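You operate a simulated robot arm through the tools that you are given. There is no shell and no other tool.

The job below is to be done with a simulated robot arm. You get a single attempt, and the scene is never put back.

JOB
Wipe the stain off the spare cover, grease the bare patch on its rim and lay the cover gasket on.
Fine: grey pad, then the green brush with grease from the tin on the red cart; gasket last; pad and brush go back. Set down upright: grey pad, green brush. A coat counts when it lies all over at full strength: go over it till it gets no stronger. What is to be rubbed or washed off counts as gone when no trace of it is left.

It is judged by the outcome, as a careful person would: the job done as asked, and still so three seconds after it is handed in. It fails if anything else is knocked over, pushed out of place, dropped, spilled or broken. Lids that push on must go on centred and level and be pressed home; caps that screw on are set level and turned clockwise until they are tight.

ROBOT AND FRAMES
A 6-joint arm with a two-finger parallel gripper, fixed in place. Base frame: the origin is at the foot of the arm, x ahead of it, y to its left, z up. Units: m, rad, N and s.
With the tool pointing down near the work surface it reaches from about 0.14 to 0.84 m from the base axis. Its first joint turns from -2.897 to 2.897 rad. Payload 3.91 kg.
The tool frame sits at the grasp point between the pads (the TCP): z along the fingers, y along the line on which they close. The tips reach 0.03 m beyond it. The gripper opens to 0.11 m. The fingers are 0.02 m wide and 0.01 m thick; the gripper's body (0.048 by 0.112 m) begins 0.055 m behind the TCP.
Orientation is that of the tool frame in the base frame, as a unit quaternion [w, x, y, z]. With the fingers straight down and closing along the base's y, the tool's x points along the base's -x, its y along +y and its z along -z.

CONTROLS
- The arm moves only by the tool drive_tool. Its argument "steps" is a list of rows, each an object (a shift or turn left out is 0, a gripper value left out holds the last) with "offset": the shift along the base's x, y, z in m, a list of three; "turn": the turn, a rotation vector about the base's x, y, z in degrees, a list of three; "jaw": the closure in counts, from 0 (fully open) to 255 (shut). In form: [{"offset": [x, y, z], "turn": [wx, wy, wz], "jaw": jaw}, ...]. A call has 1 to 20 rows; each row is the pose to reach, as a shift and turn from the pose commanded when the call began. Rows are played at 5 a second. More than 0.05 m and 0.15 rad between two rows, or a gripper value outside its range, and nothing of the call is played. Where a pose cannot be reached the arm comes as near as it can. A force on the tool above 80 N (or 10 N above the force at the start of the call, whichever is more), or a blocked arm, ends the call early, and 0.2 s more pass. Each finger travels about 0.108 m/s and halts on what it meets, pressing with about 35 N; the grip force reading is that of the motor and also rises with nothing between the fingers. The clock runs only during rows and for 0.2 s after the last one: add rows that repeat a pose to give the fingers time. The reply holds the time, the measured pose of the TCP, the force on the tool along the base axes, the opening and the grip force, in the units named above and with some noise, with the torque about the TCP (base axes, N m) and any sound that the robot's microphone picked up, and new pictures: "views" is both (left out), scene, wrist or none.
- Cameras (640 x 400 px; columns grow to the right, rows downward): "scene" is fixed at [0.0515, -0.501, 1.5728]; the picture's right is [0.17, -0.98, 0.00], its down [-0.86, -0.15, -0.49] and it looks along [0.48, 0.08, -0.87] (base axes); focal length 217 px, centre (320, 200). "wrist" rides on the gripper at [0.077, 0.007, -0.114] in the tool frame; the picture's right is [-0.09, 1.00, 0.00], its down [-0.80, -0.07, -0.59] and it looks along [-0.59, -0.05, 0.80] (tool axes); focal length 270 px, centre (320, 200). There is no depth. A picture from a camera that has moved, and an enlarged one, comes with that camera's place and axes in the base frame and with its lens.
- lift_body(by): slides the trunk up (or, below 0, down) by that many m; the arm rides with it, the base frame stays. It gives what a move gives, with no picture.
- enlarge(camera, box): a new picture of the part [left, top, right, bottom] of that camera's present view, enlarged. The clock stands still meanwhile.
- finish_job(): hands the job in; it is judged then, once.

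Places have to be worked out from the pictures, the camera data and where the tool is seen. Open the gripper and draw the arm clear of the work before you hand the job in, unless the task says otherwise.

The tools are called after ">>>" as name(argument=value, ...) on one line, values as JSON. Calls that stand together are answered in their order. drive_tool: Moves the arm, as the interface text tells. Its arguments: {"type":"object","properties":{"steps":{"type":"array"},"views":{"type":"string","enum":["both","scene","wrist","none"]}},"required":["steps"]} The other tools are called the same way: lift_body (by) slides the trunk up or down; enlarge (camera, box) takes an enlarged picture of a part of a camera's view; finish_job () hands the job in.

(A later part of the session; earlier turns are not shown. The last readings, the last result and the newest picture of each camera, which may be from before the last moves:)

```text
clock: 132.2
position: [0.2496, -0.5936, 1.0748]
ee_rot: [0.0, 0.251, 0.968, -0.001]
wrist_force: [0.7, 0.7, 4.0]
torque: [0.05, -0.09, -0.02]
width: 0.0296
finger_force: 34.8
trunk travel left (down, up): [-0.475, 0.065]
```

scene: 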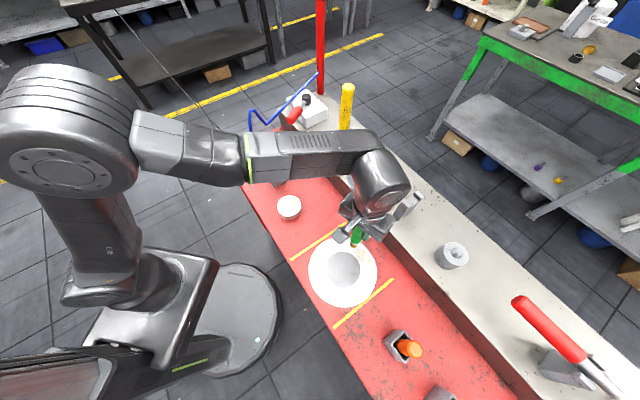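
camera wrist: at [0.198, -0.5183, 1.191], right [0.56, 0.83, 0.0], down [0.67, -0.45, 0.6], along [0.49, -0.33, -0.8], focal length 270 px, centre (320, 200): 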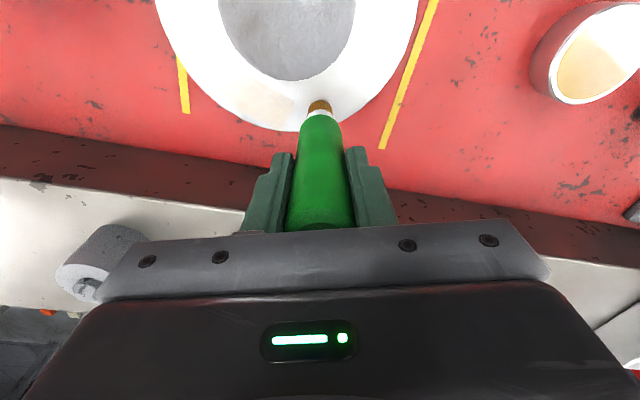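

About 5 N. I lay on three parallel strokes over the patch (centre, outer, inner), then lift to look.

>>> drive_tool(steps=[{"offset": [-0.0134, -0.0066, 0]}, {"offset": [-0.0269, -0.0133, 0]}, {"offset": [-0.0403, -0.0199, 0]}, {"offset": [-0.0538, -0.0266, 0]}, {"offset": [-0.0507, -0.0329, 0]}, {"offset": [-0.0372, -0.0262, 0]}, {"offset": [-0.0238, -0.0196, 0]}, {"offset": [-0.0103, -0.0129, 0]}, {"offset": [0.0031, -0.0063, 0]}, {"offset": [-0.0031, 0.0063, 0]}, {"offset": [-0.0165, -0.0003, 0]}, {"offset": [-0.03, -0.007, 0]}, {"offset": [-0.0434, -0.0136, 0]}, {"offset": [-0.0569, -0.0203, 0]}], views="none")

>>> drive_tool(steps=[{"offset": [0, 0, 0.005]}, {"offset": [0.0, 0.02, 0.03]}, {"offset": [0.02, 0.05, 0.045]}, {"offset": [0.05, 0.07, 0.045]}, {"offset": [0.08, 0.085, 0.045]}, {"offset": [0.08, 0.085, 0.045]}], views="both")

>>> enlarge(camera="wrist", box=[130, 0, 330, 150])

>>> enlarge(camera="scene", box=[300, 230, 390, 315])

```text
clock: 135.2
position: [0.1931, -0.6154, 1.0762]
ee_rot: [0.0, 0.25, 0.968, 0.0]
wrist_force: [0.0, -0.4, -0.8]
torque: [-0.02, -0.06, 0.01]
width: 0.0298
finger_force: 35.1
trunk travel left (down, up): [-0.475, 0.065]
```

```text
clock: 136.6
position: [0.2705, -0.5314, 1.1206]
ee_rot: [0.001, 0.251, 0.968, -0.001]
wrist_force: [-0.5, -0.1, 0.2]
torque: [-0.01, 0.01, -0.01]
width: 0.0299
finger_force: 35.0
trunk travel left (down, up): [-0.475, 0.065]
camera wrist: at [0.2082, -0.4884, 1.234], right [0.56, 0.83, 0.0], down [0.67, -0.45, 0.59], along [0.49, -0.33, -0.8], focal length 270 px, centre (320, 200)
```

scene: 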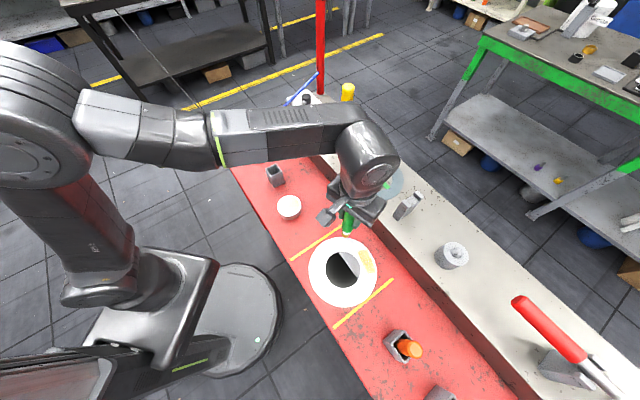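
wrist: 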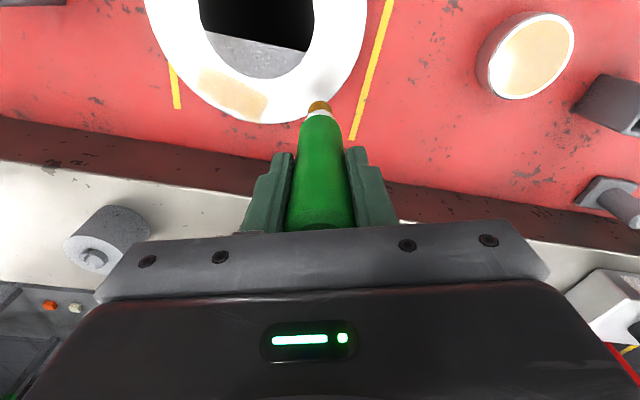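

```text
2.67 times, centred on (230, 75) of wrist
camera zoom: at [0.2082, -0.4884, 1.234], right [0.56, 0.83, 0.0], down [0.67, -0.45, 0.59], along [0.49, -0.33, -0.8], focal length 721 px, centre (560, 533)
```

zoom: 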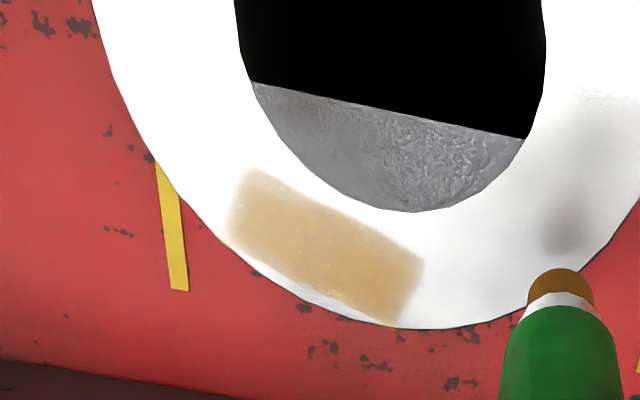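

```text
4.71 times, centred on (345, 272) of scene
camera zoom: at [0.0515, -0.501, 1.5728], right [0.17, -0.98, 0.0], down [-0.86, -0.15, -0.49], along [0.48, 0.08, -0.87], focal length 1022 px, centre (202, -141)
```

zoom: 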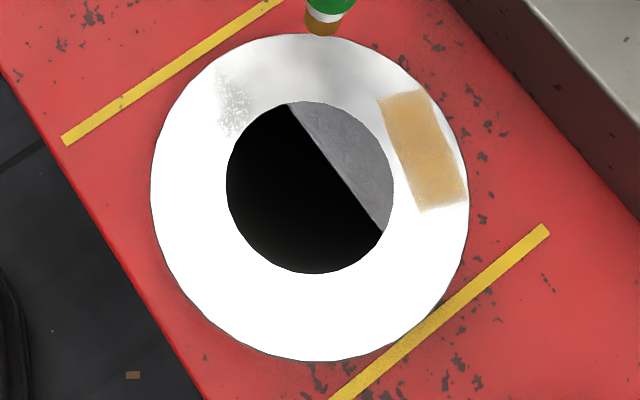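

The coat is building up evenly (about half strength). I go back for more strokes over the patch with the same light pressure.

>>> drive_tool(steps=[{"offset": [-0.01, -0.03, 0]}, {"offset": [-0.0216, -0.0633, -0.01]}, {"offset": [-0.0216, -0.0633, -0.035]}, {"offset": [-0.0216, -0.0633, -0.043]}, {"offset": [-0.0216, -0.0633, -0.0455]}], views="none")

```text
clock: 137.8
position: [0.2498, -0.5944, 1.0741]
ee_rot: [0.001, 0.251, 0.968, -0.001]
wrist_force: [0.2, -0.5, 3.5]
torque: [-0.02, -0.01, 0.03]
width: 0.0296
finger_force: 35.0
trunk travel left (down, up): [-0.475, 0.065]
```

>>> drive_tool(steps=[{"offset": [-0.0134, -0.0066, -0.0003]}, {"offset": [-0.0269, -0.0133, -0.0003]}, {"offset": [-0.0403, -0.0199, -0.0003]}, {"offset": [-0.0538, -0.0266, -0.0003]}, {"offset": [-0.0507, -0.0329, -0.0003]}, {"offset": [-0.0372, -0.0262, -0.0003]}, {"offset": [-0.0238, -0.0196, -0.0003]}, {"offset": [-0.0103, -0.0129, -0.0003]}, {"offset": [0.0031, -0.0063, -0.0003]}, {"offset": [-0.0031, 0.0063, -0.0006]}, {"offset": [-0.0165, -0.0003, -0.0006]}, {"offset": [-0.03, -0.007, -0.0006]}, {"offset": [-0.0434, -0.0136, -0.0006]}, {"offset": [-0.0569, -0.0203, -0.0006]}, {"offset": [-0.0538, -0.0266, -0.0006]}, {"offset": [-0.0403, -0.0199, -0.0006]}, {"offset": [-0.0269, -0.0133, -0.0006]}, {"offset": [-0.0134, -0.0066, -0.0006]}, {"offset": [0, 0, -0.0006]}], views="none")

>>> enlarge(camera="scene", box=[300, 230, 390, 315])

>>> enlarge(camera="wrist", box=[130, 0, 330, 150])

```text
clock: 141.8
position: [0.2504, -0.5918, 1.0744]
ee_rot: [0.001, 0.25, 0.968, 0.0]
wrist_force: [-4.5, -1.3, 17.8]
torque: [-0.21, 0.43, 0.01]
width: 0.0298
finger_force: 35.1
trunk travel left (down, up): [-0.475, 0.065]
```

```text
4.71 times, centred on (345, 272) of scene
camera zoom: at [0.0515, -0.501, 1.5728], right [0.17, -0.98, 0.0], down [-0.86, -0.15, -0.49], along [0.48, 0.08, -0.87], focal length 1022 px, centre (202, -141)
```

zoom: 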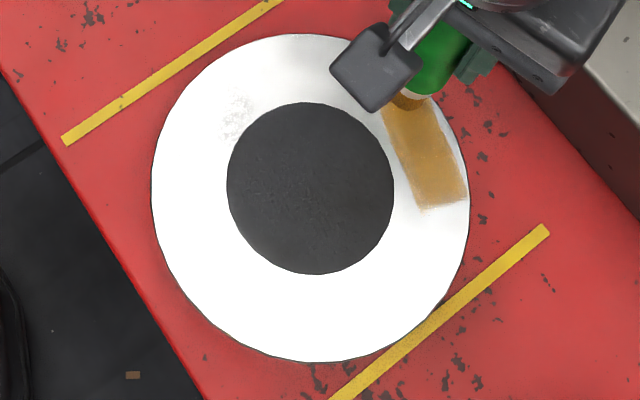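

```text
2.67 times, centred on (230, 75) of wrist
camera zoom: at [0.1876, -0.5483, 1.1889], right [0.56, 0.83, 0.0], down [0.66, -0.45, 0.6], along [0.49, -0.33, -0.8], focal length 721 px, centre (560, 533)
```

zoom: 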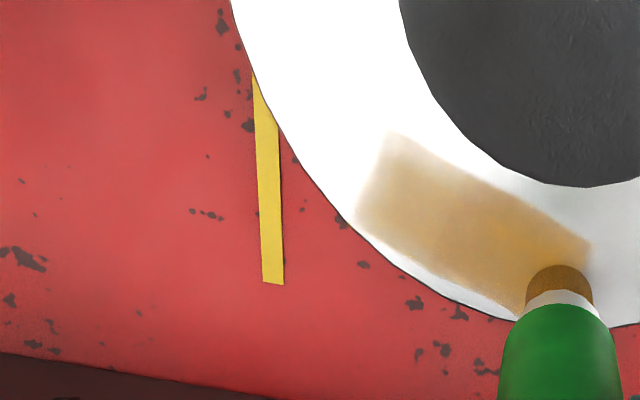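

The coat is darkening evenly and the cover stays in place. I continue with another set of strokes, slightly lighter.

>>> drive_tool(steps=[{"offset": [-0.0134, -0.0066, 0.0004]}, {"offset": [-0.0269, -0.0133, 0.0004]}, {"offset": [-0.0403, -0.0199, 0.0004]}, {"offset": [-0.0538, -0.0266, 0.0004]}, {"offset": [-0.0507, -0.0329, 0.0004]}, {"offset": [-0.0372, -0.0262, 0.0004]}, {"offset": [-0.0238, -0.0196, 0.0004]}, {"offset": [-0.0103, -0.0129, 0.0004]}, {"offset": [0.0031, -0.0063, 0.0004]}, {"offset": [-0.0031, 0.0063, 0.0002]}, {"offset": [-0.0165, -0.0003, 0.0002]}, {"offset": [-0.03, -0.007, 0.0002]}, {"offset": [-0.0434, -0.0136, 0.0002]}, {"offset": [-0.0569, -0.0203, 0.0002]}, {"offset": [-0.0538, -0.0266, 0.0002]}, {"offset": [-0.0403, -0.0199, 0.0002]}, {"offset": [-0.0269, -0.0133, 0.0002]}, {"offset": [-0.0134, -0.0066, 0.0002]}, {"offset": [0, 0, 0.0002]}], views="none")

>>> enlarge(camera="scene", box=[300, 230, 390, 315])

>>> enlarge(camera="wrist", box=[130, 0, 330, 150])

```text
clock: 145.8
position: [0.25, -0.5938, 1.0747]
ee_rot: [0.001, 0.251, 0.968, -0.002]
wrist_force: [-3.7, -2.3, 16.2]
torque: [-0.22, 0.35, 0.0]
width: 0.0296
finger_force: 35.2
trunk travel left (down, up): [-0.475, 0.065]
```

```text
4.71 times, centred on (345, 272) of scene
camera zoom: at [0.0515, -0.501, 1.5728], right [0.17, -0.98, 0.0], down [-0.86, -0.15, -0.49], along [0.48, 0.08, -0.87], focal length 1022 px, centre (202, -141)
```

zoom: 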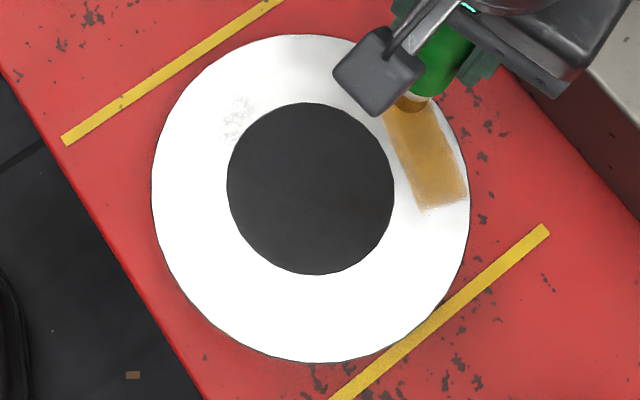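

```text
2.67 times, centred on (230, 75) of wrist
camera zoom: at [0.1863, -0.5496, 1.1886], right [0.56, 0.83, 0.0], down [0.66, -0.45, 0.6], along [0.49, -0.34, -0.8], focal length 721 px, centre (560, 533)
```

zoom: 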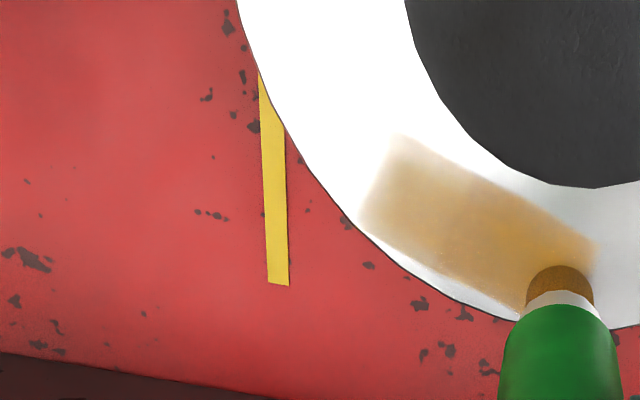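

I reload the brush: lift, go over to the tin and dip more gently this time.

>>> drive_tool(steps=[{"offset": [0, 0, 0.005]}, {"offset": [0, 0.01, 0.035]}, {"offset": [0.01, 0.03, 0.07]}, {"offset": [0.025, 0.065, 0.08]}, {"offset": [0.04, 0.1, 0.08]}, {"offset": [0.06, 0.14, 0.08]}, {"offset": [0.08, 0.18, 0.08]}, {"offset": [0.1, 0.22, 0.075]}, {"offset": [0.1158, 0.2545, 0.06]}, {"offset": [0.1158, 0.2545, 0.025]}, {"offset": [0.1158, 0.2545, -0.005]}, {"offset": [0.1158, 0.2545, -0.016]}, {"offset": [0.1158, 0.2545, -0.016]}], views="none")

>>> enlarge(camera="wrist", box=[240, 40, 400, 180])

```text
clock: 148.6
position: [0.3681, -0.3385, 1.0569]
ee_rot: [0.0, 0.251, 0.968, 0.0]
wrist_force: [-0.6, 0.8, -0.5]
torque: [0.03, 0.02, 0.0]
width: 0.0296
finger_force: 35.3
trunk travel left (down, up): [-0.475, 0.065]
```

```text
2.86 times, centred on (320, 110) of wrist
camera zoom: at [0.3049, -0.2953, 1.1715], right [0.56, 0.83, 0.0], down [0.67, -0.45, 0.59], along [0.49, -0.33, -0.8], focal length 772 px, centre (320, 457)
```

zoom: 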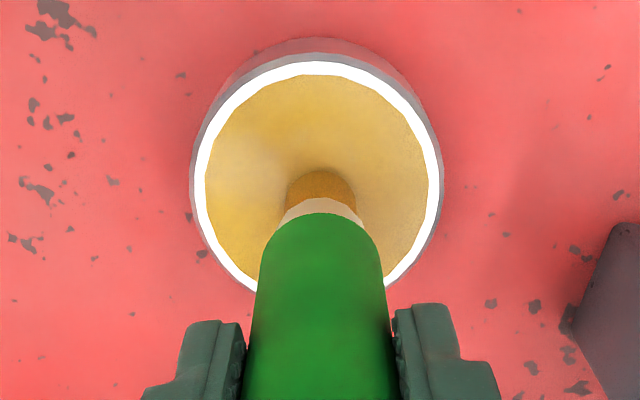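

>>> drive_tool(steps=[{"offset": [0, 0, -0.003]}, {"offset": [0, 0, -0.005]}, {"offset": [0, 0, -0.006]}], views="none")

```text
clock: 149.4
position: [0.3672, -0.3387, 1.051]
ee_rot: [0.001, 0.251, 0.968, 0.001]
wrist_force: [-1.8, 0.1, 5.6]
torque: [-0.02, 0.12, -0.01]
width: 0.0299
finger_force: 35.4
trunk travel left (down, up): [-0.475, 0.065]
```

Dipped with ≈6 N. I hold briefly, lift and return to the patch's near end.

>>> drive_tool(steps=[{"offset": [0, 0, 0]}, {"offset": [0, 0, 0.01]}, {"offset": [0, 0, 0.05]}, {"offset": [-0.01, -0.02, 0.085]}, {"offset": [-0.028, -0.06, 0.09]}, {"offset": [-0.046, -0.1, 0.09]}, {"offset": [-0.064, -0.14, 0.09]}, {"offset": [-0.082, -0.18, 0.09]}, {"offset": [-0.1, -0.22, 0.09]}, {"offset": [-0.1177, -0.2553, 0.07]}, {"offset": [-0.1177, -0.2553, 0.04]}, {"offset": [-0.1177, -0.2553, 0.028]}, {"offset": [-0.1177, -0.2553, 0.0255]}, {"offset": [-0.1177, -0.2553, 0.0245]}], views="none")

>>> enlarge(camera="wrist", box=[130, 0, 330, 150])

```text
clock: 152.4
position: [0.2495, -0.5959, 1.0749]
ee_rot: [0.0, 0.251, 0.968, 0.0]
wrist_force: [0.0, -0.1, -0.6]
torque: [-0.02, -0.01, -0.01]
width: 0.0296
finger_force: 34.8
trunk travel left (down, up): [-0.475, 0.065]
```

```text
2.67 times, centred on (230, 75) of wrist
camera zoom: at [0.1857, -0.5523, 1.1895], right [0.56, 0.83, 0.0], down [0.67, -0.45, 0.59], along [0.49, -0.33, -0.8], focal length 721 px, centre (560, 533)
```

zoom: 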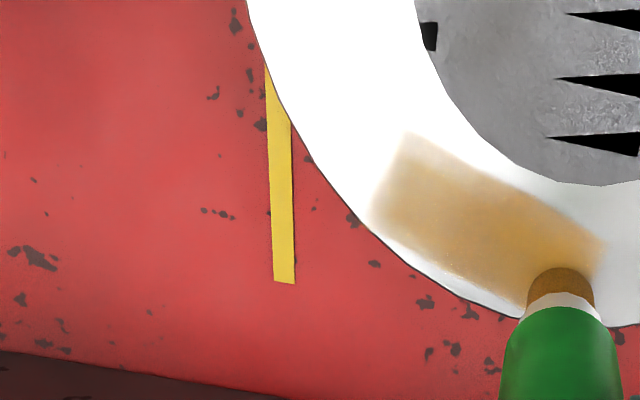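

>>> drive_tool(steps=[{"offset": [0, 0, -0.0006]}, {"offset": [0, 0, -0.001]}], views="none")

```text
clock: 153.0
position: [0.248, -0.5949, 1.0762]
ee_rot: [-0.001, 0.252, 0.968, -0.001]
wrist_force: [-0.4, 0.4, -0.9]
torque: [0.02, 0.02, 0.01]
width: 0.0298
finger_force: 34.5
trunk travel left (down, up): [-0.475, 0.065]
```

>>> drive_tool(steps=[{"offset": [0, 0, -0.0005]}, {"offset": [0, 0, -0.001]}], views="none")

```text
clock: 153.6
position: [0.2479, -0.5946, 1.0744]
ee_rot: [0.001, 0.251, 0.968, -0.001]
wrist_force: [-1.0, -0.2, 2.6]
torque: [-0.02, 0.07, 0.01]
width: 0.0296
finger_force: 34.3
trunk travel left (down, up): [-0.475, 0.065]
```

Light contact (≈3.5 N). I lay on another full set of strokes.

>>> drive_tool(steps=[{"offset": [-0.0134, -0.0066, -0.0002]}, {"offset": [-0.0269, -0.0133, -0.0002]}, {"offset": [-0.0403, -0.0199, -0.0002]}, {"offset": [-0.0538, -0.0266, -0.0002]}, {"offset": [-0.0507, -0.0329, -0.0002]}, {"offset": [-0.0372, -0.0262, -0.0002]}, {"offset": [-0.0238, -0.0196, -0.0002]}, {"offset": [-0.0103, -0.0129, -0.0002]}, {"offset": [0.0031, -0.0063, -0.0002]}, {"offset": [-0.0031, 0.0063, -0.0004]}, {"offset": [-0.0165, -0.0003, -0.0004]}, {"offset": [-0.03, -0.007, -0.0004]}, {"offset": [-0.0434, -0.0136, -0.0004]}, {"offset": [-0.0569, -0.0203, -0.0004]}, {"offset": [-0.0538, -0.0266, -0.0004]}, {"offset": [-0.0403, -0.0199, -0.0004]}, {"offset": [-0.0269, -0.0133, -0.0004]}, {"offset": [-0.0134, -0.0066, -0.0004]}, {"offset": [0, 0, -0.0004]}], views="none")

>>> enlarge(camera="scene", box=[300, 230, 390, 315])

>>> enlarge(camera="wrist", box=[130, 0, 330, 150])

```text
clock: 157.6
position: [0.2487, -0.5919, 1.0742]
ee_rot: [0.001, 0.251, 0.968, 0.0]
wrist_force: [-2.6, -1.8, 14.9]
torque: [-0.18, 0.32, 0.0]
width: 0.0298
finger_force: 35.3
trunk travel left (down, up): [-0.475, 0.065]
```

```text
4.71 times, centred on (345, 272) of scene
camera zoom: at [0.0515, -0.501, 1.5728], right [0.17, -0.98, 0.0], down [-0.86, -0.15, -0.49], along [0.48, 0.08, -0.87], focal length 1022 px, centre (202, -141)
```

zoom: 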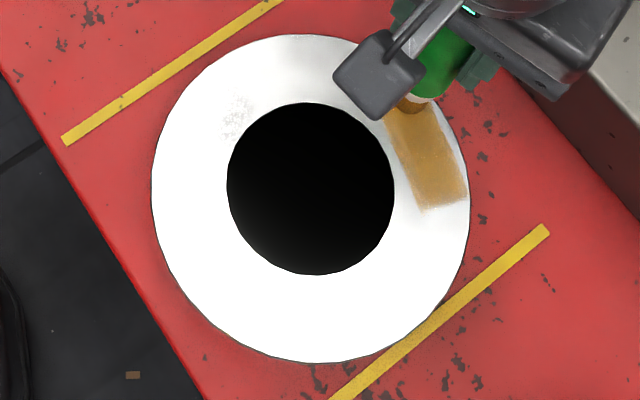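

```text
2.67 times, centred on (230, 75) of wrist
camera zoom: at [0.1851, -0.5498, 1.1884], right [0.56, 0.83, 0.0], down [0.66, -0.45, 0.6], along [0.49, -0.33, -0.8], focal length 721 px, centre (560, 533)
```

zoom: 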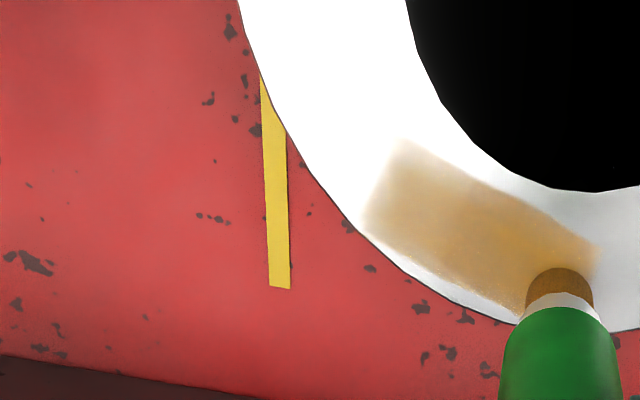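

I lift to the same observation pose as before to judge the strength.

>>> drive_tool(steps=[{"offset": [0, 0, 0.005]}, {"offset": [0.005, 0.015, 0.025]}, {"offset": [0.012, 0.035, 0.042]}, {"offset": [0.0218, 0.0605, 0.0464]}, {"offset": [0.0218, 0.0605, 0.0464]}], views="none")

>>> enlarge(camera="wrist", box=[130, 0, 330, 150])

>>> enlarge(camera="scene", box=[345, 240, 385, 285])

>>> enlarge(camera="wrist", box=[190, 55, 290, 135])

```text
clock: 158.8
position: [0.2739, -0.5331, 1.1178]
ee_rot: [0.0, 0.251, 0.968, 0.0]
wrist_force: [0.9, 0.7, -0.5]
torque: [0.01, 0.04, -0.03]
width: 0.0295
finger_force: 35.2
trunk travel left (down, up): [-0.475, 0.065]
```

```text
2.67 times, centred on (230, 75) of wrist
camera zoom: at [0.2111, -0.4894, 1.2323], right [0.56, 0.83, 0.0], down [0.67, -0.45, 0.59], along [0.49, -0.33, -0.8], focal length 721 px, centre (560, 533)
```

zoom: 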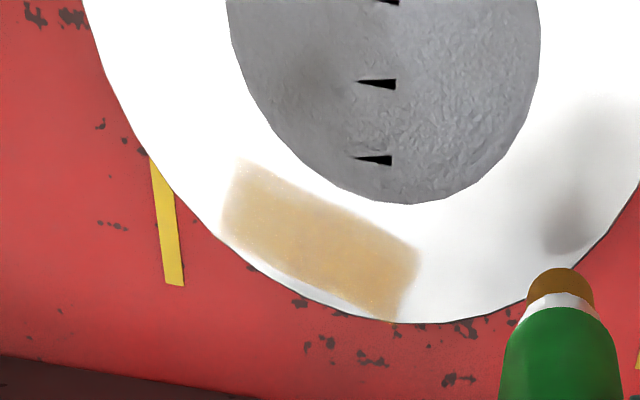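

```text
8.89 times, centred on (365, 262) of scene
camera zoom: at [0.0515, -0.501, 1.5728], right [0.17, -0.98, 0.0], down [-0.86, -0.15, -0.49], along [0.48, 0.08, -0.87], focal length 1931 px, centre (-80, -356)
```

zoom: 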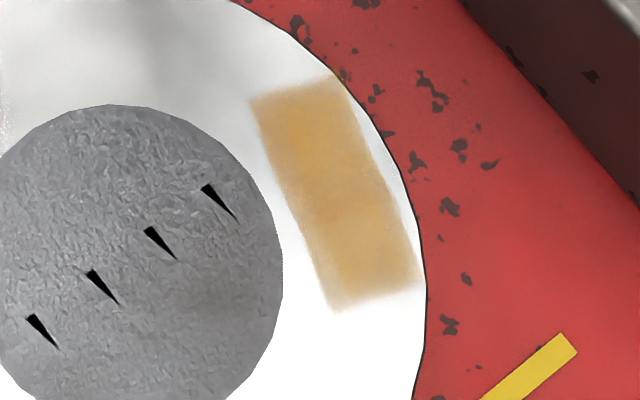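

```text
5.00 times, centred on (240, 95) of wrist
camera zoom: at [0.2111, -0.4894, 1.2323], right [0.56, 0.83, 0.0], down [0.67, -0.45, 0.59], along [0.49, -0.33, -0.8], focal length 1351 px, centre (720, 725)
```

zoom: 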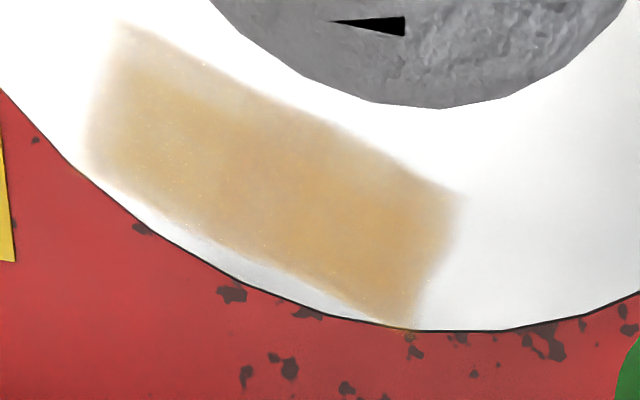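

The coat is fuller but I can't yet tell if it is at its strongest; the inner far corner looks a little lighter. I return for a set of strokes reaching the edges.

>>> drive_tool(steps=[{"offset": [-0.01, -0.03, 0]}, {"offset": [-0.025, -0.0616, -0.01]}, {"offset": [-0.025, -0.0616, -0.033]}, {"offset": [-0.025, -0.0616, -0.0415]}, {"offset": [-0.025, -0.0616, -0.0435]}], views="none")

```text
clock: 160.0
position: [0.2469, -0.5961, 1.0742]
ee_rot: [0.0, 0.251, 0.968, 0.001]
wrist_force: [-1.3, 0.1, -0.4]
torque: [-0.01, 0.0, -0.01]
width: 0.0295
finger_force: 34.8
trunk travel left (down, up): [-0.475, 0.065]
```

>>> drive_tool(steps=[{"offset": [-0.0008, 0.0108, -0.0008]}, {"offset": [-0.016, 0.0032, -0.001]}, {"offset": [-0.0313, -0.0043, -0.001]}, {"offset": [-0.0465, -0.0118, -0.001]}, {"offset": [-0.0617, -0.0194, -0.001]}, {"offset": [-0.0529, -0.0374, -0.001]}, {"offset": [-0.0377, -0.0298, -0.001]}, {"offset": [-0.0225, -0.0223, -0.001]}, {"offset": [-0.0072, -0.0148, -0.001]}, {"offset": [0.008, -0.0072, -0.001]}, {"offset": [0.0018, 0.0054, -0.001]}, {"offset": [-0.0134, -0.0022, -0.001]}, {"offset": [-0.0287, -0.0097, -0.001]}, {"offset": [-0.0439, -0.0172, -0.001]}, {"offset": [-0.0591, -0.0248, -0.001]}, {"offset": [-0.0555, -0.032, -0.001]}, {"offset": [-0.0403, -0.0244, -0.001]}, {"offset": [-0.0251, -0.0169, -0.001]}, {"offset": [-0.0098, -0.0094, -0.001]}, {"offset": [0.0054, -0.0018, -0.001]}], views="none")

>>> drive_tool(steps=[{"offset": [0, 0, 0.005]}, {"offset": [0.005, 0.015, 0.025]}, {"offset": [0.012, 0.035, 0.042]}, {"offset": [0.0196, 0.0634, 0.0445]}, {"offset": [0.0196, 0.0634, 0.0445]}], views="none")

>>> enlarge(camera="wrist", box=[190, 55, 290, 135])

>>> enlarge(camera="scene", box=[345, 240, 385, 285])

>>> enlarge(camera="scene", box=[300, 230, 390, 315])

```text
clock: 164.2
position: [0.2526, -0.5962, 1.0751]
ee_rot: [0.001, 0.251, 0.968, 0.0]
wrist_force: [0.3, 0.5, -1.4]
torque: [0.01, 0.01, -0.04]
width: 0.0294
finger_force: 34.9
trunk travel left (down, up): [-0.475, 0.065]
```

```text
clock: 165.4
position: [0.2719, -0.5365, 1.1189]
ee_rot: [0.0, 0.251, 0.968, 0.0]
wrist_force: [0.3, 0.4, 0.0]
torque: [-0.03, -0.04, -0.01]
width: 0.0293
finger_force: 35.2
trunk travel left (down, up): [-0.475, 0.065]
```

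```text
5.00 times, centred on (240, 95) of wrist
camera zoom: at [0.2082, -0.4925, 1.2335], right [0.56, 0.83, 0.0], down [0.67, -0.45, 0.59], along [0.49, -0.33, -0.8], focal length 1351 px, centre (720, 725)
```

zoom: 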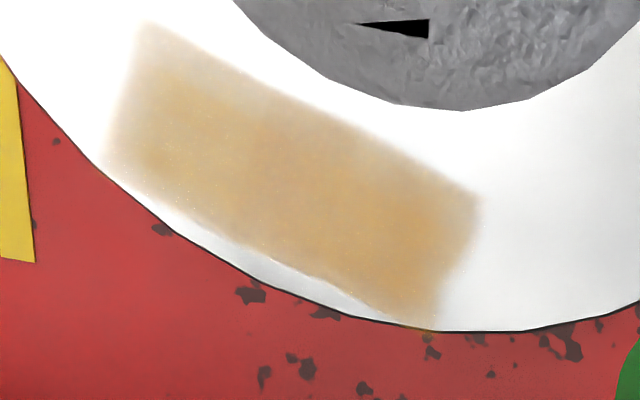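

```text
8.89 times, centred on (365, 262) of scene
camera zoom: at [0.0515, -0.501, 1.5728], right [0.17, -0.98, 0.0], down [-0.86, -0.15, -0.49], along [0.48, 0.08, -0.87], focal length 1931 px, centre (-80, -356)
```

zoom: 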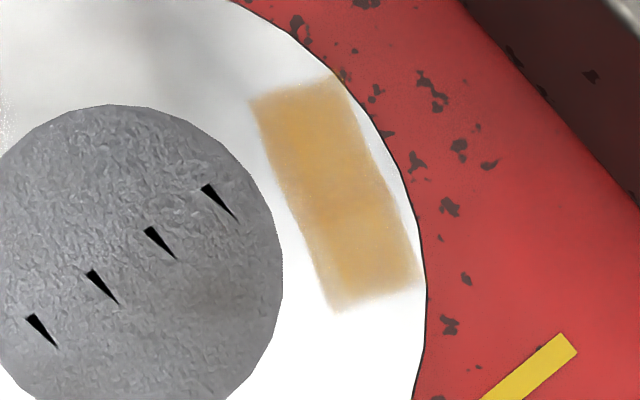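

```text
4.71 times, centred on (345, 272) of scene
camera zoom: at [0.0515, -0.501, 1.5728], right [0.17, -0.98, 0.0], down [-0.86, -0.15, -0.49], along [0.48, 0.08, -0.87], focal length 1022 px, centre (202, -141)
```

zoom: 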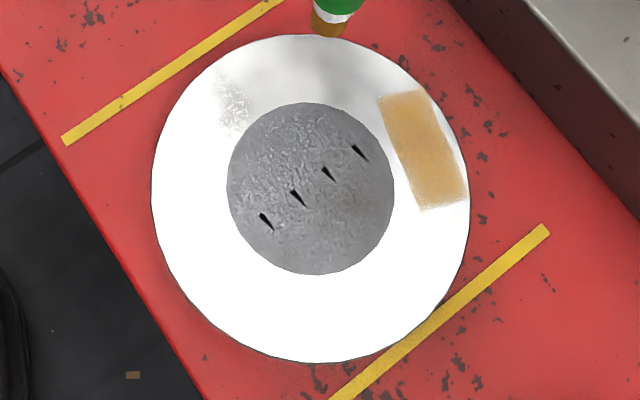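

The last strokes had lost contact (brush has crept up in the grip). I go to the inner edge of the patch, find proper contact first, and then stroke along the lighter inner band.

>>> drive_tool(steps=[{"offset": [-0.012, -0.025, 0]}, {"offset": [-0.027, -0.0501, -0.015]}, {"offset": [-0.027, -0.0501, -0.037]}, {"offset": [-0.027, -0.0501, -0.0445]}, {"offset": [-0.027, -0.0501, -0.046]}], views="none")

>>> drive_tool(steps=[{"offset": [0, 0, -0.0004]}, {"offset": [0, 0, -0.0008]}], views="none")

```text
clock: 166.6
position: [0.2431, -0.5844, 1.0739]
ee_rot: [0.0, 0.252, 0.968, 0.0]
wrist_force: [-0.3, -0.3, 0.5]
torque: [0.04, 0.02, -0.02]
width: 0.0297
finger_force: 35.2
trunk travel left (down, up): [-0.475, 0.065]
```

```text
clock: 167.2
position: [0.2433, -0.5841, 1.0741]
ee_rot: [0.001, 0.251, 0.968, -0.002]
wrist_force: [-0.7, -2.7, 12.3]
torque: [-0.32, 0.09, -0.01]
width: 0.0298
finger_force: 34.8
trunk travel left (down, up): [-0.475, 0.065]
```

>>> drive_tool(steps=[{"offset": [-0.0115, -0.0057, 0]}, {"offset": [-0.0229, -0.0113, 0]}, {"offset": [-0.0344, -0.017, 0]}, {"offset": [-0.0459, -0.0227, 0]}, {"offset": [-0.0573, -0.0284, 0]}, {"offset": [-0.0556, -0.032, 0]}, {"offset": [-0.0441, -0.0263, 0]}, {"offset": [-0.0327, -0.0206, 0]}, {"offset": [-0.0212, -0.0149, 0]}, {"offset": [-0.0097, -0.0093, 0]}, {"offset": [0.0018, -0.0036, 0]}, {"offset": [0, 0, 0]}, {"offset": [-0.0115, -0.0057, 0]}, {"offset": [-0.0229, -0.0113, 0]}, {"offset": [-0.0344, -0.017, 0]}, {"offset": [-0.0459, -0.0227, 0]}, {"offset": [-0.0573, -0.0284, 0]}], views="none")

>>> enlarge(camera="scene", box=[300, 230, 390, 315])

```text
clock: 170.8
position: [0.1874, -0.608, 1.0739]
ee_rot: [0.0, 0.251, 0.968, -0.002]
wrist_force: [8.0, 3.4, 33.4]
torque: [0.52, -1.17, -0.02]
width: 0.0298
finger_force: 34.8
trunk travel left (down, up): [-0.475, 0.065]
```

```text
4.71 times, centred on (345, 272) of scene
camera zoom: at [0.0515, -0.501, 1.5728], right [0.17, -0.98, 0.0], down [-0.86, -0.15, -0.49], along [0.48, 0.08, -0.87], focal length 1022 px, centre (202, -141)
```

zoom: 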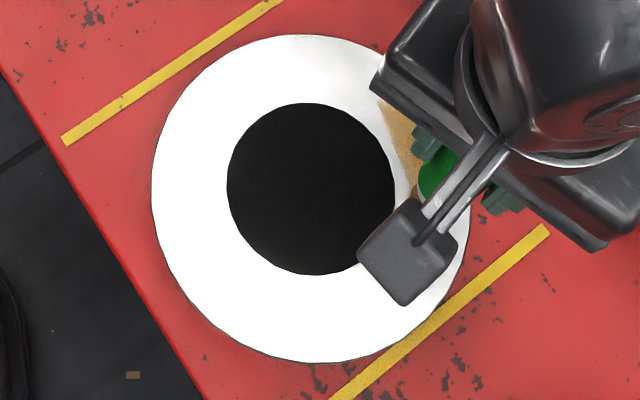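

Pressure was higher at this end (33 N); the cover has still not moved. I lift and look at the coat.

>>> drive_tool(steps=[{"offset": [0, 0, 0.004]}, {"offset": [0.01, 0.01, 0.025]}, {"offset": [0.04, 0.03, 0.042]}, {"offset": [0.07, 0.055, 0.045]}, {"offset": [0.085, 0.073, 0.045]}, {"offset": [0.085, 0.073, 0.045]}], views="none")

>>> enlarge(camera="wrist", box=[190, 55, 290, 135])

>>> enlarge(camera="scene", box=[345, 240, 385, 285])

```text
clock: 172.2
position: [0.2712, -0.5422, 1.1163]
ee_rot: [0.0, 0.251, 0.968, 0.0]
wrist_force: [0.1, -0.6, -0.5]
torque: [0.03, -0.01, 0.01]
width: 0.0297
finger_force: 35.1
trunk travel left (down, up): [-0.475, 0.065]
```

```text
5.00 times, centred on (240, 95) of wrist
camera zoom: at [0.2085, -0.4978, 1.2311], right [0.56, 0.83, 0.0], down [0.67, -0.45, 0.59], along [0.49, -0.33, -0.8], focal length 1351 px, centre (720, 725)
```

zoom: 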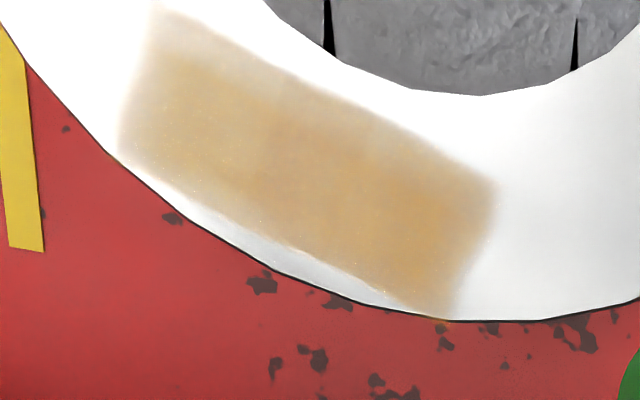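

```text
8.89 times, centred on (365, 262) of scene
camera zoom: at [0.0515, -0.501, 1.5728], right [0.17, -0.98, 0.0], down [-0.86, -0.15, -0.49], along [0.48, 0.08, -0.87], focal length 1931 px, centre (-80, -356)
```

zoom: 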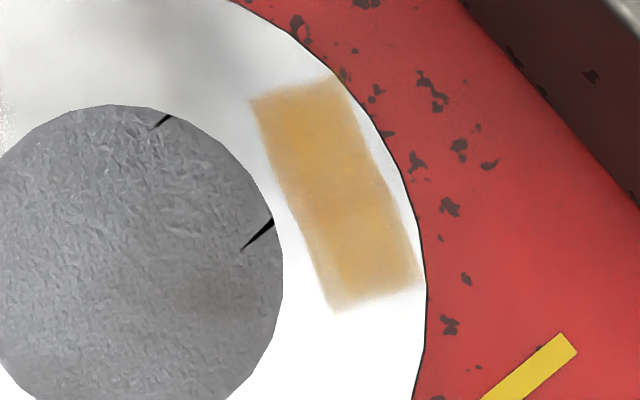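

It looks nearly uniform now; to be certain it gets no stronger I reload the brush and go over it all again.

>>> drive_tool(steps=[{"offset": [0.01, 0.03, 0.03]}, {"offset": [0.025, 0.065, 0.04]}, {"offset": [0.04, 0.1, 0.04]}, {"offset": [0.06, 0.14, 0.04]}, {"offset": [0.08, 0.175, 0.035]}, {"offset": [0.096, 0.2035, 0.02]}, {"offset": [0.096, 0.2035, -0.02]}, {"offset": [0.096, 0.2035, -0.055]}, {"offset": [0.096, 0.2035, -0.063]}, {"offset": [0.096, 0.2035, -0.0655]}], views="none")

>>> drive_tool(steps=[{"offset": [0, 0, -0.0007]}, {"offset": [0, 0, -0.0014]}], views="none")

```text
clock: 174.4
position: [0.3679, -0.3367, 1.0513]
ee_rot: [-0.001, 0.252, 0.968, -0.001]
wrist_force: [0.4, 0.4, -0.3]
torque: [-0.02, -0.01, 0.01]
width: 0.0298
finger_force: 35.1
trunk travel left (down, up): [-0.475, 0.065]
```

```text
clock: 175.0
position: [0.3679, -0.3363, 1.0512]
ee_rot: [0.001, 0.252, 0.968, 0.0]
wrist_force: [-0.2, 0.9, 1.7]
torque: [0.07, -0.08, -0.01]
width: 0.0296
finger_force: 35.0
trunk travel left (down, up): [-0.475, 0.065]
```

>>> drive_tool(steps=[{"offset": [0, 0, -0.0005]}, {"offset": [0, 0, -0.0005]}, {"offset": [0, 0, 0.01]}, {"offset": [0, 0, 0.05]}, {"offset": [-0.01, -0.02, 0.085]}, {"offset": [-0.028, -0.06, 0.09]}, {"offset": [-0.046, -0.1, 0.09]}, {"offset": [-0.064, -0.14, 0.09]}, {"offset": [-0.082, -0.18, 0.09]}, {"offset": [-0.1, -0.22, 0.09]}, {"offset": [-0.119, -0.2584, 0.07]}, {"offset": [-0.119, -0.2584, 0.04]}, {"offset": [-0.119, -0.2584, 0.028]}, {"offset": [-0.119, -0.2584, 0.0245]}, {"offset": [-0.119, -0.2584, 0.0235]}], views="none")

>>> drive_tool(steps=[{"offset": [0, 0, -0.0005]}, {"offset": [0, 0, -0.001]}], views="none")

```text
clock: 178.2
position: [0.2489, -0.5947, 1.0753]
ee_rot: [0.0, 0.251, 0.968, 0.0]
wrist_force: [0.5, 0.5, 0.2]
torque: [0.0, 0.01, 0.03]
width: 0.0298
finger_force: 35.4
trunk travel left (down, up): [-0.475, 0.065]
```

```text
clock: 178.8
position: [0.2479, -0.5932, 1.0732]
ee_rot: [0.0, 0.251, 0.968, 0.0]
wrist_force: [0.0, -0.5, -0.3]
torque: [0.03, 0.01, 0.03]
width: 0.0295
finger_force: 34.7
trunk travel left (down, up): [-0.475, 0.065]
```

>>> drive_tool(steps=[{"offset": [0, 0, -0.0005]}, {"offset": [0, 0, -0.001]}], views="none")

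```text
clock: 179.4
position: [0.2484, -0.5931, 1.0732]
ee_rot: [0.001, 0.25, 0.968, 0.0]
wrist_force: [0.8, -0.1, 3.4]
torque: [-0.01, -0.09, 0.0]
width: 0.0295
finger_force: 35.3
trunk travel left (down, up): [-0.475, 0.065]
```

>>> drive_tool(steps=[{"offset": [-0.0004, 0.0099, -0.0003]}, {"offset": [-0.0156, 0.0023, -0.0001]}, {"offset": [-0.0309, -0.0052, 0.0001]}, {"offset": [-0.0461, -0.0127, 0.0004]}, {"offset": [-0.0613, -0.0203, 0.0006]}, {"offset": [-0.0533, -0.0365, 0.0006]}, {"offset": [-0.0381, -0.0289, 0.0004]}, {"offset": [-0.0229, -0.0214, 0.0001]}, {"offset": [-0.0076, -0.0139, -0.0001]}, {"offset": [0.0076, -0.0063, -0.0003]}, {"offset": [0.0018, 0.0054, -0.0003]}, {"offset": [-0.0134, -0.0022, -0.0001]}, {"offset": [-0.0287, -0.0097, 0.0001]}, {"offset": [-0.0439, -0.0172, 0.0004]}, {"offset": [-0.0591, -0.0248, 0.0006]}, {"offset": [-0.0555, -0.032, 0.0006]}, {"offset": [-0.0403, -0.0244, 0.0004]}, {"offset": [-0.0251, -0.0169, 0.0001]}, {"offset": [-0.0098, -0.0094, -0.0001]}, {"offset": [0.0, 0.0, -0.0002]}], views="none")

>>> drive_tool(steps=[{"offset": [-0.0004, 0.0099, -0.0003]}, {"offset": [-0.0156, 0.0023, -0.0001]}, {"offset": [-0.0309, -0.0052, 0.0001]}, {"offset": [-0.0461, -0.0127, 0.0004]}, {"offset": [-0.0613, -0.0203, 0.0006]}, {"offset": [-0.0533, -0.0365, 0.0006]}, {"offset": [-0.0381, -0.0289, 0.0004]}, {"offset": [-0.0229, -0.0214, 0.0001]}, {"offset": [-0.0076, -0.0139, -0.0001]}, {"offset": [0.0076, -0.0063, -0.0003]}, {"offset": [0.0018, 0.0054, -0.0003]}, {"offset": [-0.0134, -0.0022, -0.0001]}, {"offset": [-0.0287, -0.0097, 0.0001]}, {"offset": [-0.0439, -0.0172, 0.0004]}, {"offset": [-0.0591, -0.0248, 0.0006]}, {"offset": [-0.0555, -0.032, 0.0006]}, {"offset": [-0.0403, -0.0244, 0.0004]}, {"offset": [-0.0251, -0.0169, 0.0001]}, {"offset": [-0.0098, -0.0094, -0.0001]}, {"offset": [0.0, 0.0, -0.0002]}], views="none")

>>> enlarge(camera="scene", box=[300, 230, 390, 315])

```text
clock: 183.6
position: [0.25, -0.5937, 1.0729]
ee_rot: [0.0, 0.252, 0.968, 0.0]
wrist_force: [-0.3, 1.8, 0.9]
torque: [0.04, -0.05, 0.0]
width: 0.0296
finger_force: 35.0
trunk travel left (down, up): [-0.475, 0.065]
```

```text
clock: 187.8
position: [0.2478, -0.5919, 1.0734]
ee_rot: [0.001, 0.25, 0.968, -0.001]
wrist_force: [-2.3, -1.7, 13.9]
torque: [-0.16, 0.24, -0.02]
width: 0.0297
finger_force: 35.6
trunk travel left (down, up): [-0.475, 0.065]
```

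```text
4.71 times, centred on (345, 272) of scene
camera zoom: at [0.0515, -0.501, 1.5728], right [0.17, -0.98, 0.0], down [-0.86, -0.15, -0.49], along [0.48, 0.08, -0.87], focal length 1022 px, centre (202, -141)
```

zoom: 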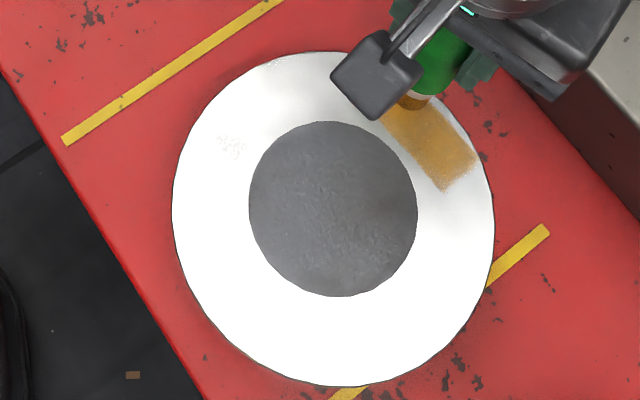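

The cover got dragged about 18 mm in that second set. I lift off and look at the coat and the cover's position.

>>> drive_tool(steps=[{"offset": [0, 0, 0.005]}, {"offset": [0.005, 0.015, 0.025]}, {"offset": [0.012, 0.035, 0.042]}, {"offset": [0.0218, 0.0505, 0.0464]}, {"offset": [0.0218, 0.0505, 0.0464]}], views="wrist")

>>> enlarge(camera="wrist", box=[160, 30, 300, 140])

>>> enlarge(camera="scene", box=[345, 240, 385, 285])

>>> enlarge(camera="scene", box=[300, 230, 390, 315])

```text
clock: 189.0
position: [0.2711, -0.5442, 1.1182]
ee_rot: [0.0, 0.251, 0.968, 0.0]
wrist_force: [0.2, 0.4, 0.1]
torque: [0.02, -0.01, -0.03]
width: 0.0296
finger_force: 34.9
trunk travel left (down, up): [-0.475, 0.065]
camera wrist: at [0.208, -0.5008, 1.2332], right [0.56, 0.83, 0.0], down [0.67, -0.45, 0.59], along [0.49, -0.33, -0.8], focal length 270 px, centre (320, 200)
```

wrist: 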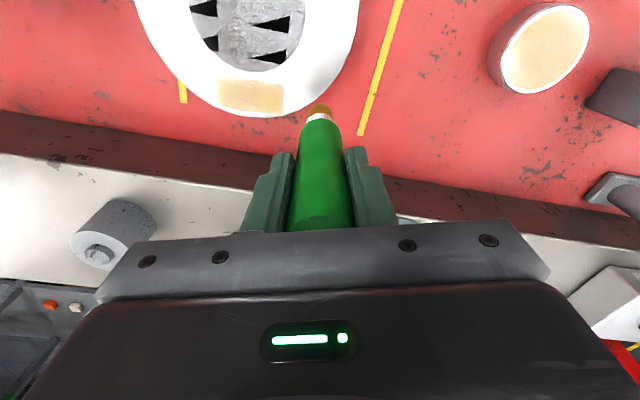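

```text
3.64 times, centred on (230, 85) of wrist
camera zoom: at [0.208, -0.5008, 1.2332], right [0.56, 0.83, 0.0], down [0.67, -0.45, 0.59], along [0.49, -0.33, -0.8], focal length 983 px, centre (647, 618)
```

zoom: 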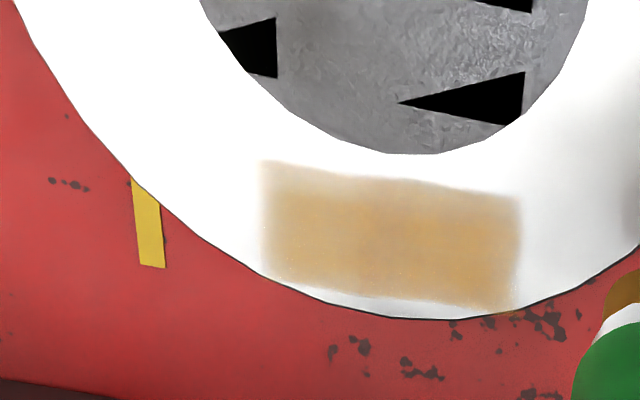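

```text
8.89 times, centred on (365, 262) of scene
camera zoom: at [0.0515, -0.501, 1.5728], right [0.17, -0.98, 0.0], down [-0.86, -0.15, -0.49], along [0.48, 0.08, -0.87], focal length 1931 px, centre (-80, -356)
```

zoom: 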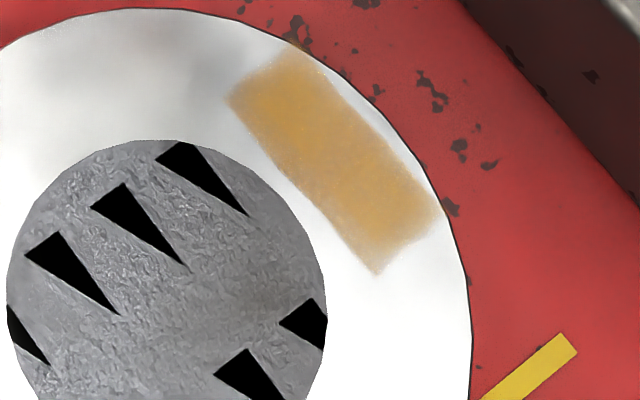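

```text
4.71 times, centred on (345, 272) of scene
camera zoom: at [0.0515, -0.501, 1.5728], right [0.17, -0.98, 0.0], down [-0.86, -0.15, -0.49], along [0.48, 0.08, -0.87], focal length 1022 px, centre (202, -141)
```

zoom: 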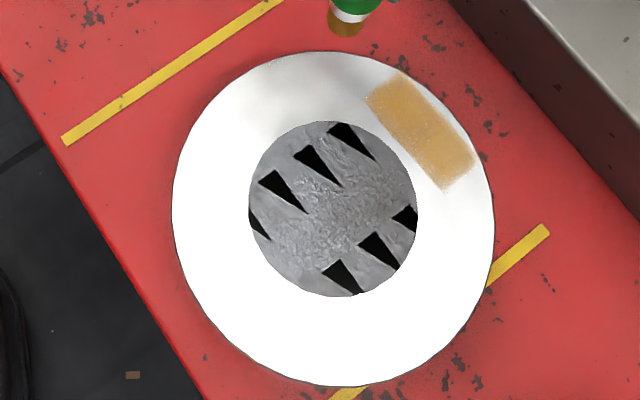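

The coat is nearly uniform, with a slightly lighter band on the inner edge; the cover has also turned and shifted by (-0.008,-0.016). I'll now use one-way strokes toward +x+y along the inner band: these finish the coat and pull the cover back. First I go to the start and find contact.

>>> drive_tool(steps=[{"offset": [-0.03, -0.035, 0]}, {"offset": [-0.06, -0.065, 0]}, {"offset": [-0.0676, -0.0799, -0.015]}, {"offset": [-0.0676, -0.0799, -0.035]}, {"offset": [-0.0676, -0.0799, -0.0415]}, {"offset": [-0.0676, -0.0799, -0.043]}], views="none")

>>> drive_tool(steps=[{"offset": [0, 0, -0.0005]}, {"offset": [0, 0, -0.001]}], views="none")

```text
clock: 190.4
position: [0.202, -0.6238, 1.076]
ee_rot: [0.001, 0.252, 0.968, 0.0]
wrist_force: [0.0, 0.8, -0.1]
torque: [0.02, -0.04, -0.02]
width: 0.0299
finger_force: 35.2
trunk travel left (down, up): [-0.475, 0.065]
```

```text
clock: 191.0
position: [0.2018, -0.6243, 1.0744]
ee_rot: [0.0, 0.25, 0.968, 0.0]
wrist_force: [0.1, 0.5, -0.5]
torque: [0.0, -0.04, -0.03]
width: 0.0296
finger_force: 34.8
trunk travel left (down, up): [-0.475, 0.065]
```

>>> drive_tool(steps=[{"offset": [0, 0, -0.0005]}, {"offset": [0, 0, -0.001]}], views="none")

```text
clock: 191.6
position: [0.2021, -0.6243, 1.0741]
ee_rot: [0.0, 0.251, 0.968, 0.0]
wrist_force: [1.0, -0.4, -0.8]
torque: [-0.01, 0.04, -0.01]
width: 0.0298
finger_force: 35.2
trunk travel left (down, up): [-0.475, 0.065]
```

>>> drive_tool(steps=[{"offset": [0, 0, -0.0005]}, {"offset": [0, 0, -0.001]}], views="none")

```text
clock: 192.2
position: [0.2027, -0.6236, 1.073]
ee_rot: [0.0, 0.252, 0.968, -0.001]
wrist_force: [-0.6, -1.3, 2.5]
torque: [-0.15, -0.02, 0.0]
width: 0.0298
finger_force: 35.4
trunk travel left (down, up): [-0.475, 0.065]
```

>>> drive_tool(steps=[{"offset": [0, 0, -0.0004]}, {"offset": [0.0096, 0.0096, -0.0004]}, {"offset": [0.0192, 0.0193, -0.0004]}, {"offset": [0.0288, 0.0289, -0.0004]}, {"offset": [0.0384, 0.0386, -0.0004]}, {"offset": [0.048, 0.0482, -0.0004]}, {"offset": [0.048, 0.0482, 0.005]}, {"offset": [0.024, 0.0241, 0.006]}, {"offset": [0, 0, 0.005]}, {"offset": [0.0028, -0.0028, -0.0004]}, {"offset": [0.0124, 0.0068, -0.0004]}, {"offset": [0.022, 0.0165, -0.0004]}, {"offset": [0.0316, 0.0261, -0.0004]}, {"offset": [0.0412, 0.0358, -0.0004]}, {"offset": [0.0508, 0.0454, -0.0004]}], views="none")

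>>> enlarge(camera="scene", box=[300, 230, 390, 315])

```text
clock: 195.4
position: [0.2529, -0.5767, 1.0725]
ee_rot: [0.0, 0.251, 0.968, 0.001]
wrist_force: [-1.2, -0.7, 9.6]
torque: [0.0, 0.08, 0.0]
width: 0.0296
finger_force: 35.0
trunk travel left (down, up): [-0.475, 0.065]
```

```text
4.71 times, centred on (345, 272) of scene
camera zoom: at [0.0515, -0.501, 1.5728], right [0.17, -0.98, 0.0], down [-0.86, -0.15, -0.49], along [0.48, 0.08, -0.87], focal length 1022 px, centre (202, -141)
```

zoom: 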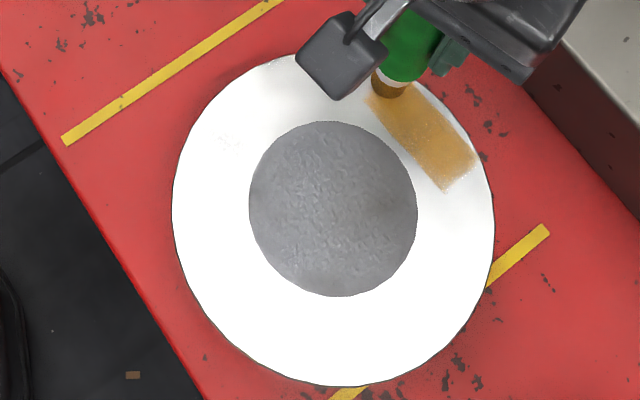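

No drag at this pressure. I lift and inspect the coat from two views.

>>> drive_tool(steps=[{"offset": [0, 0, 0.005]}, {"offset": [0.005, 0.01, 0.025]}, {"offset": [0.012, 0.02, 0.042]}, {"offset": [0.0182, 0.0325, 0.0457]}, {"offset": [0.0182, 0.0325, 0.0457]}], views="none")

>>> enlarge(camera="wrist", box=[160, 30, 300, 140])

>>> enlarge(camera="scene", box=[345, 240, 385, 285])

```text
clock: 196.6
position: [0.2716, -0.5465, 1.1189]
ee_rot: [-0.001, 0.251, 0.968, 0.0]
wrist_force: [0.4, 0.6, -0.6]
torque: [0.0, 0.01, 0.01]
width: 0.0295
finger_force: 35.1
trunk travel left (down, up): [-0.475, 0.065]
```

```text
3.64 times, centred on (230, 85) of wrist
camera zoom: at [0.209, -0.5038, 1.2327], right [0.56, 0.83, 0.0], down [0.67, -0.45, 0.59], along [0.49, -0.33, -0.8], focal length 983 px, centre (647, 618)
```

zoom: 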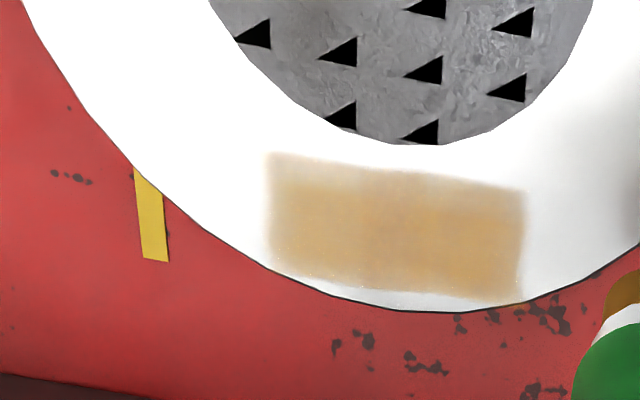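

```text
8.89 times, centred on (365, 262) of scene
camera zoom: at [0.0515, -0.501, 1.5728], right [0.17, -0.98, 0.0], down [-0.86, -0.15, -0.49], along [0.48, 0.08, -0.87], focal length 1931 px, centre (-80, -356)
```

zoom: 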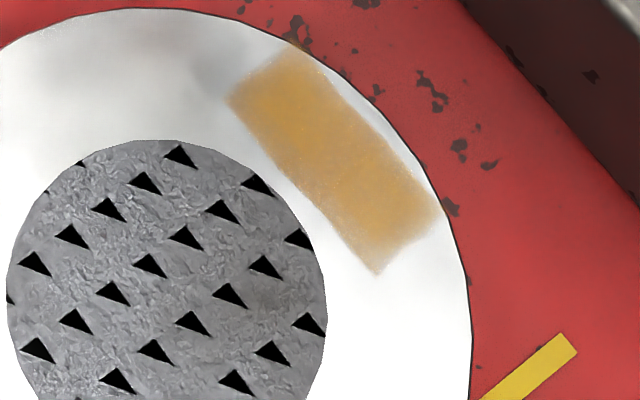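

The look is unchanged from the set before, so it seems at its strongest. To be thorough with the borders I make one more gentle circuit round the patch's edges.

>>> drive_tool(steps=[{"offset": [-0.0222, -0.0273, -0.005]}, {"offset": [-0.0222, -0.0273, -0.035]}, {"offset": [-0.0222, -0.0273, -0.0435]}, {"offset": [-0.0222, -0.0273, -0.0455]}, {"offset": [-0.0222, -0.0273, -0.0465]}], views="none")

>>> drive_tool(steps=[{"offset": [0, 0, -0.0004]}, {"offset": [0, 0, -0.0007]}], views="none")

```text
clock: 197.8
position: [0.2501, -0.5738, 1.0737]
ee_rot: [0.001, 0.251, 0.968, -0.002]
wrist_force: [0.2, -3.9, 8.2]
torque: [-0.38, 0.01, 0.01]
width: 0.0296
finger_force: 34.8
trunk travel left (down, up): [-0.475, 0.065]
```

```text
clock: 198.4
position: [0.2505, -0.5731, 1.0725]
ee_rot: [0.001, 0.251, 0.968, -0.003]
wrist_force: [-0.6, -5.9, 20.9]
torque: [-0.71, -0.03, -0.02]
width: 0.0295
finger_force: 34.7
trunk travel left (down, up): [-0.475, 0.065]
```

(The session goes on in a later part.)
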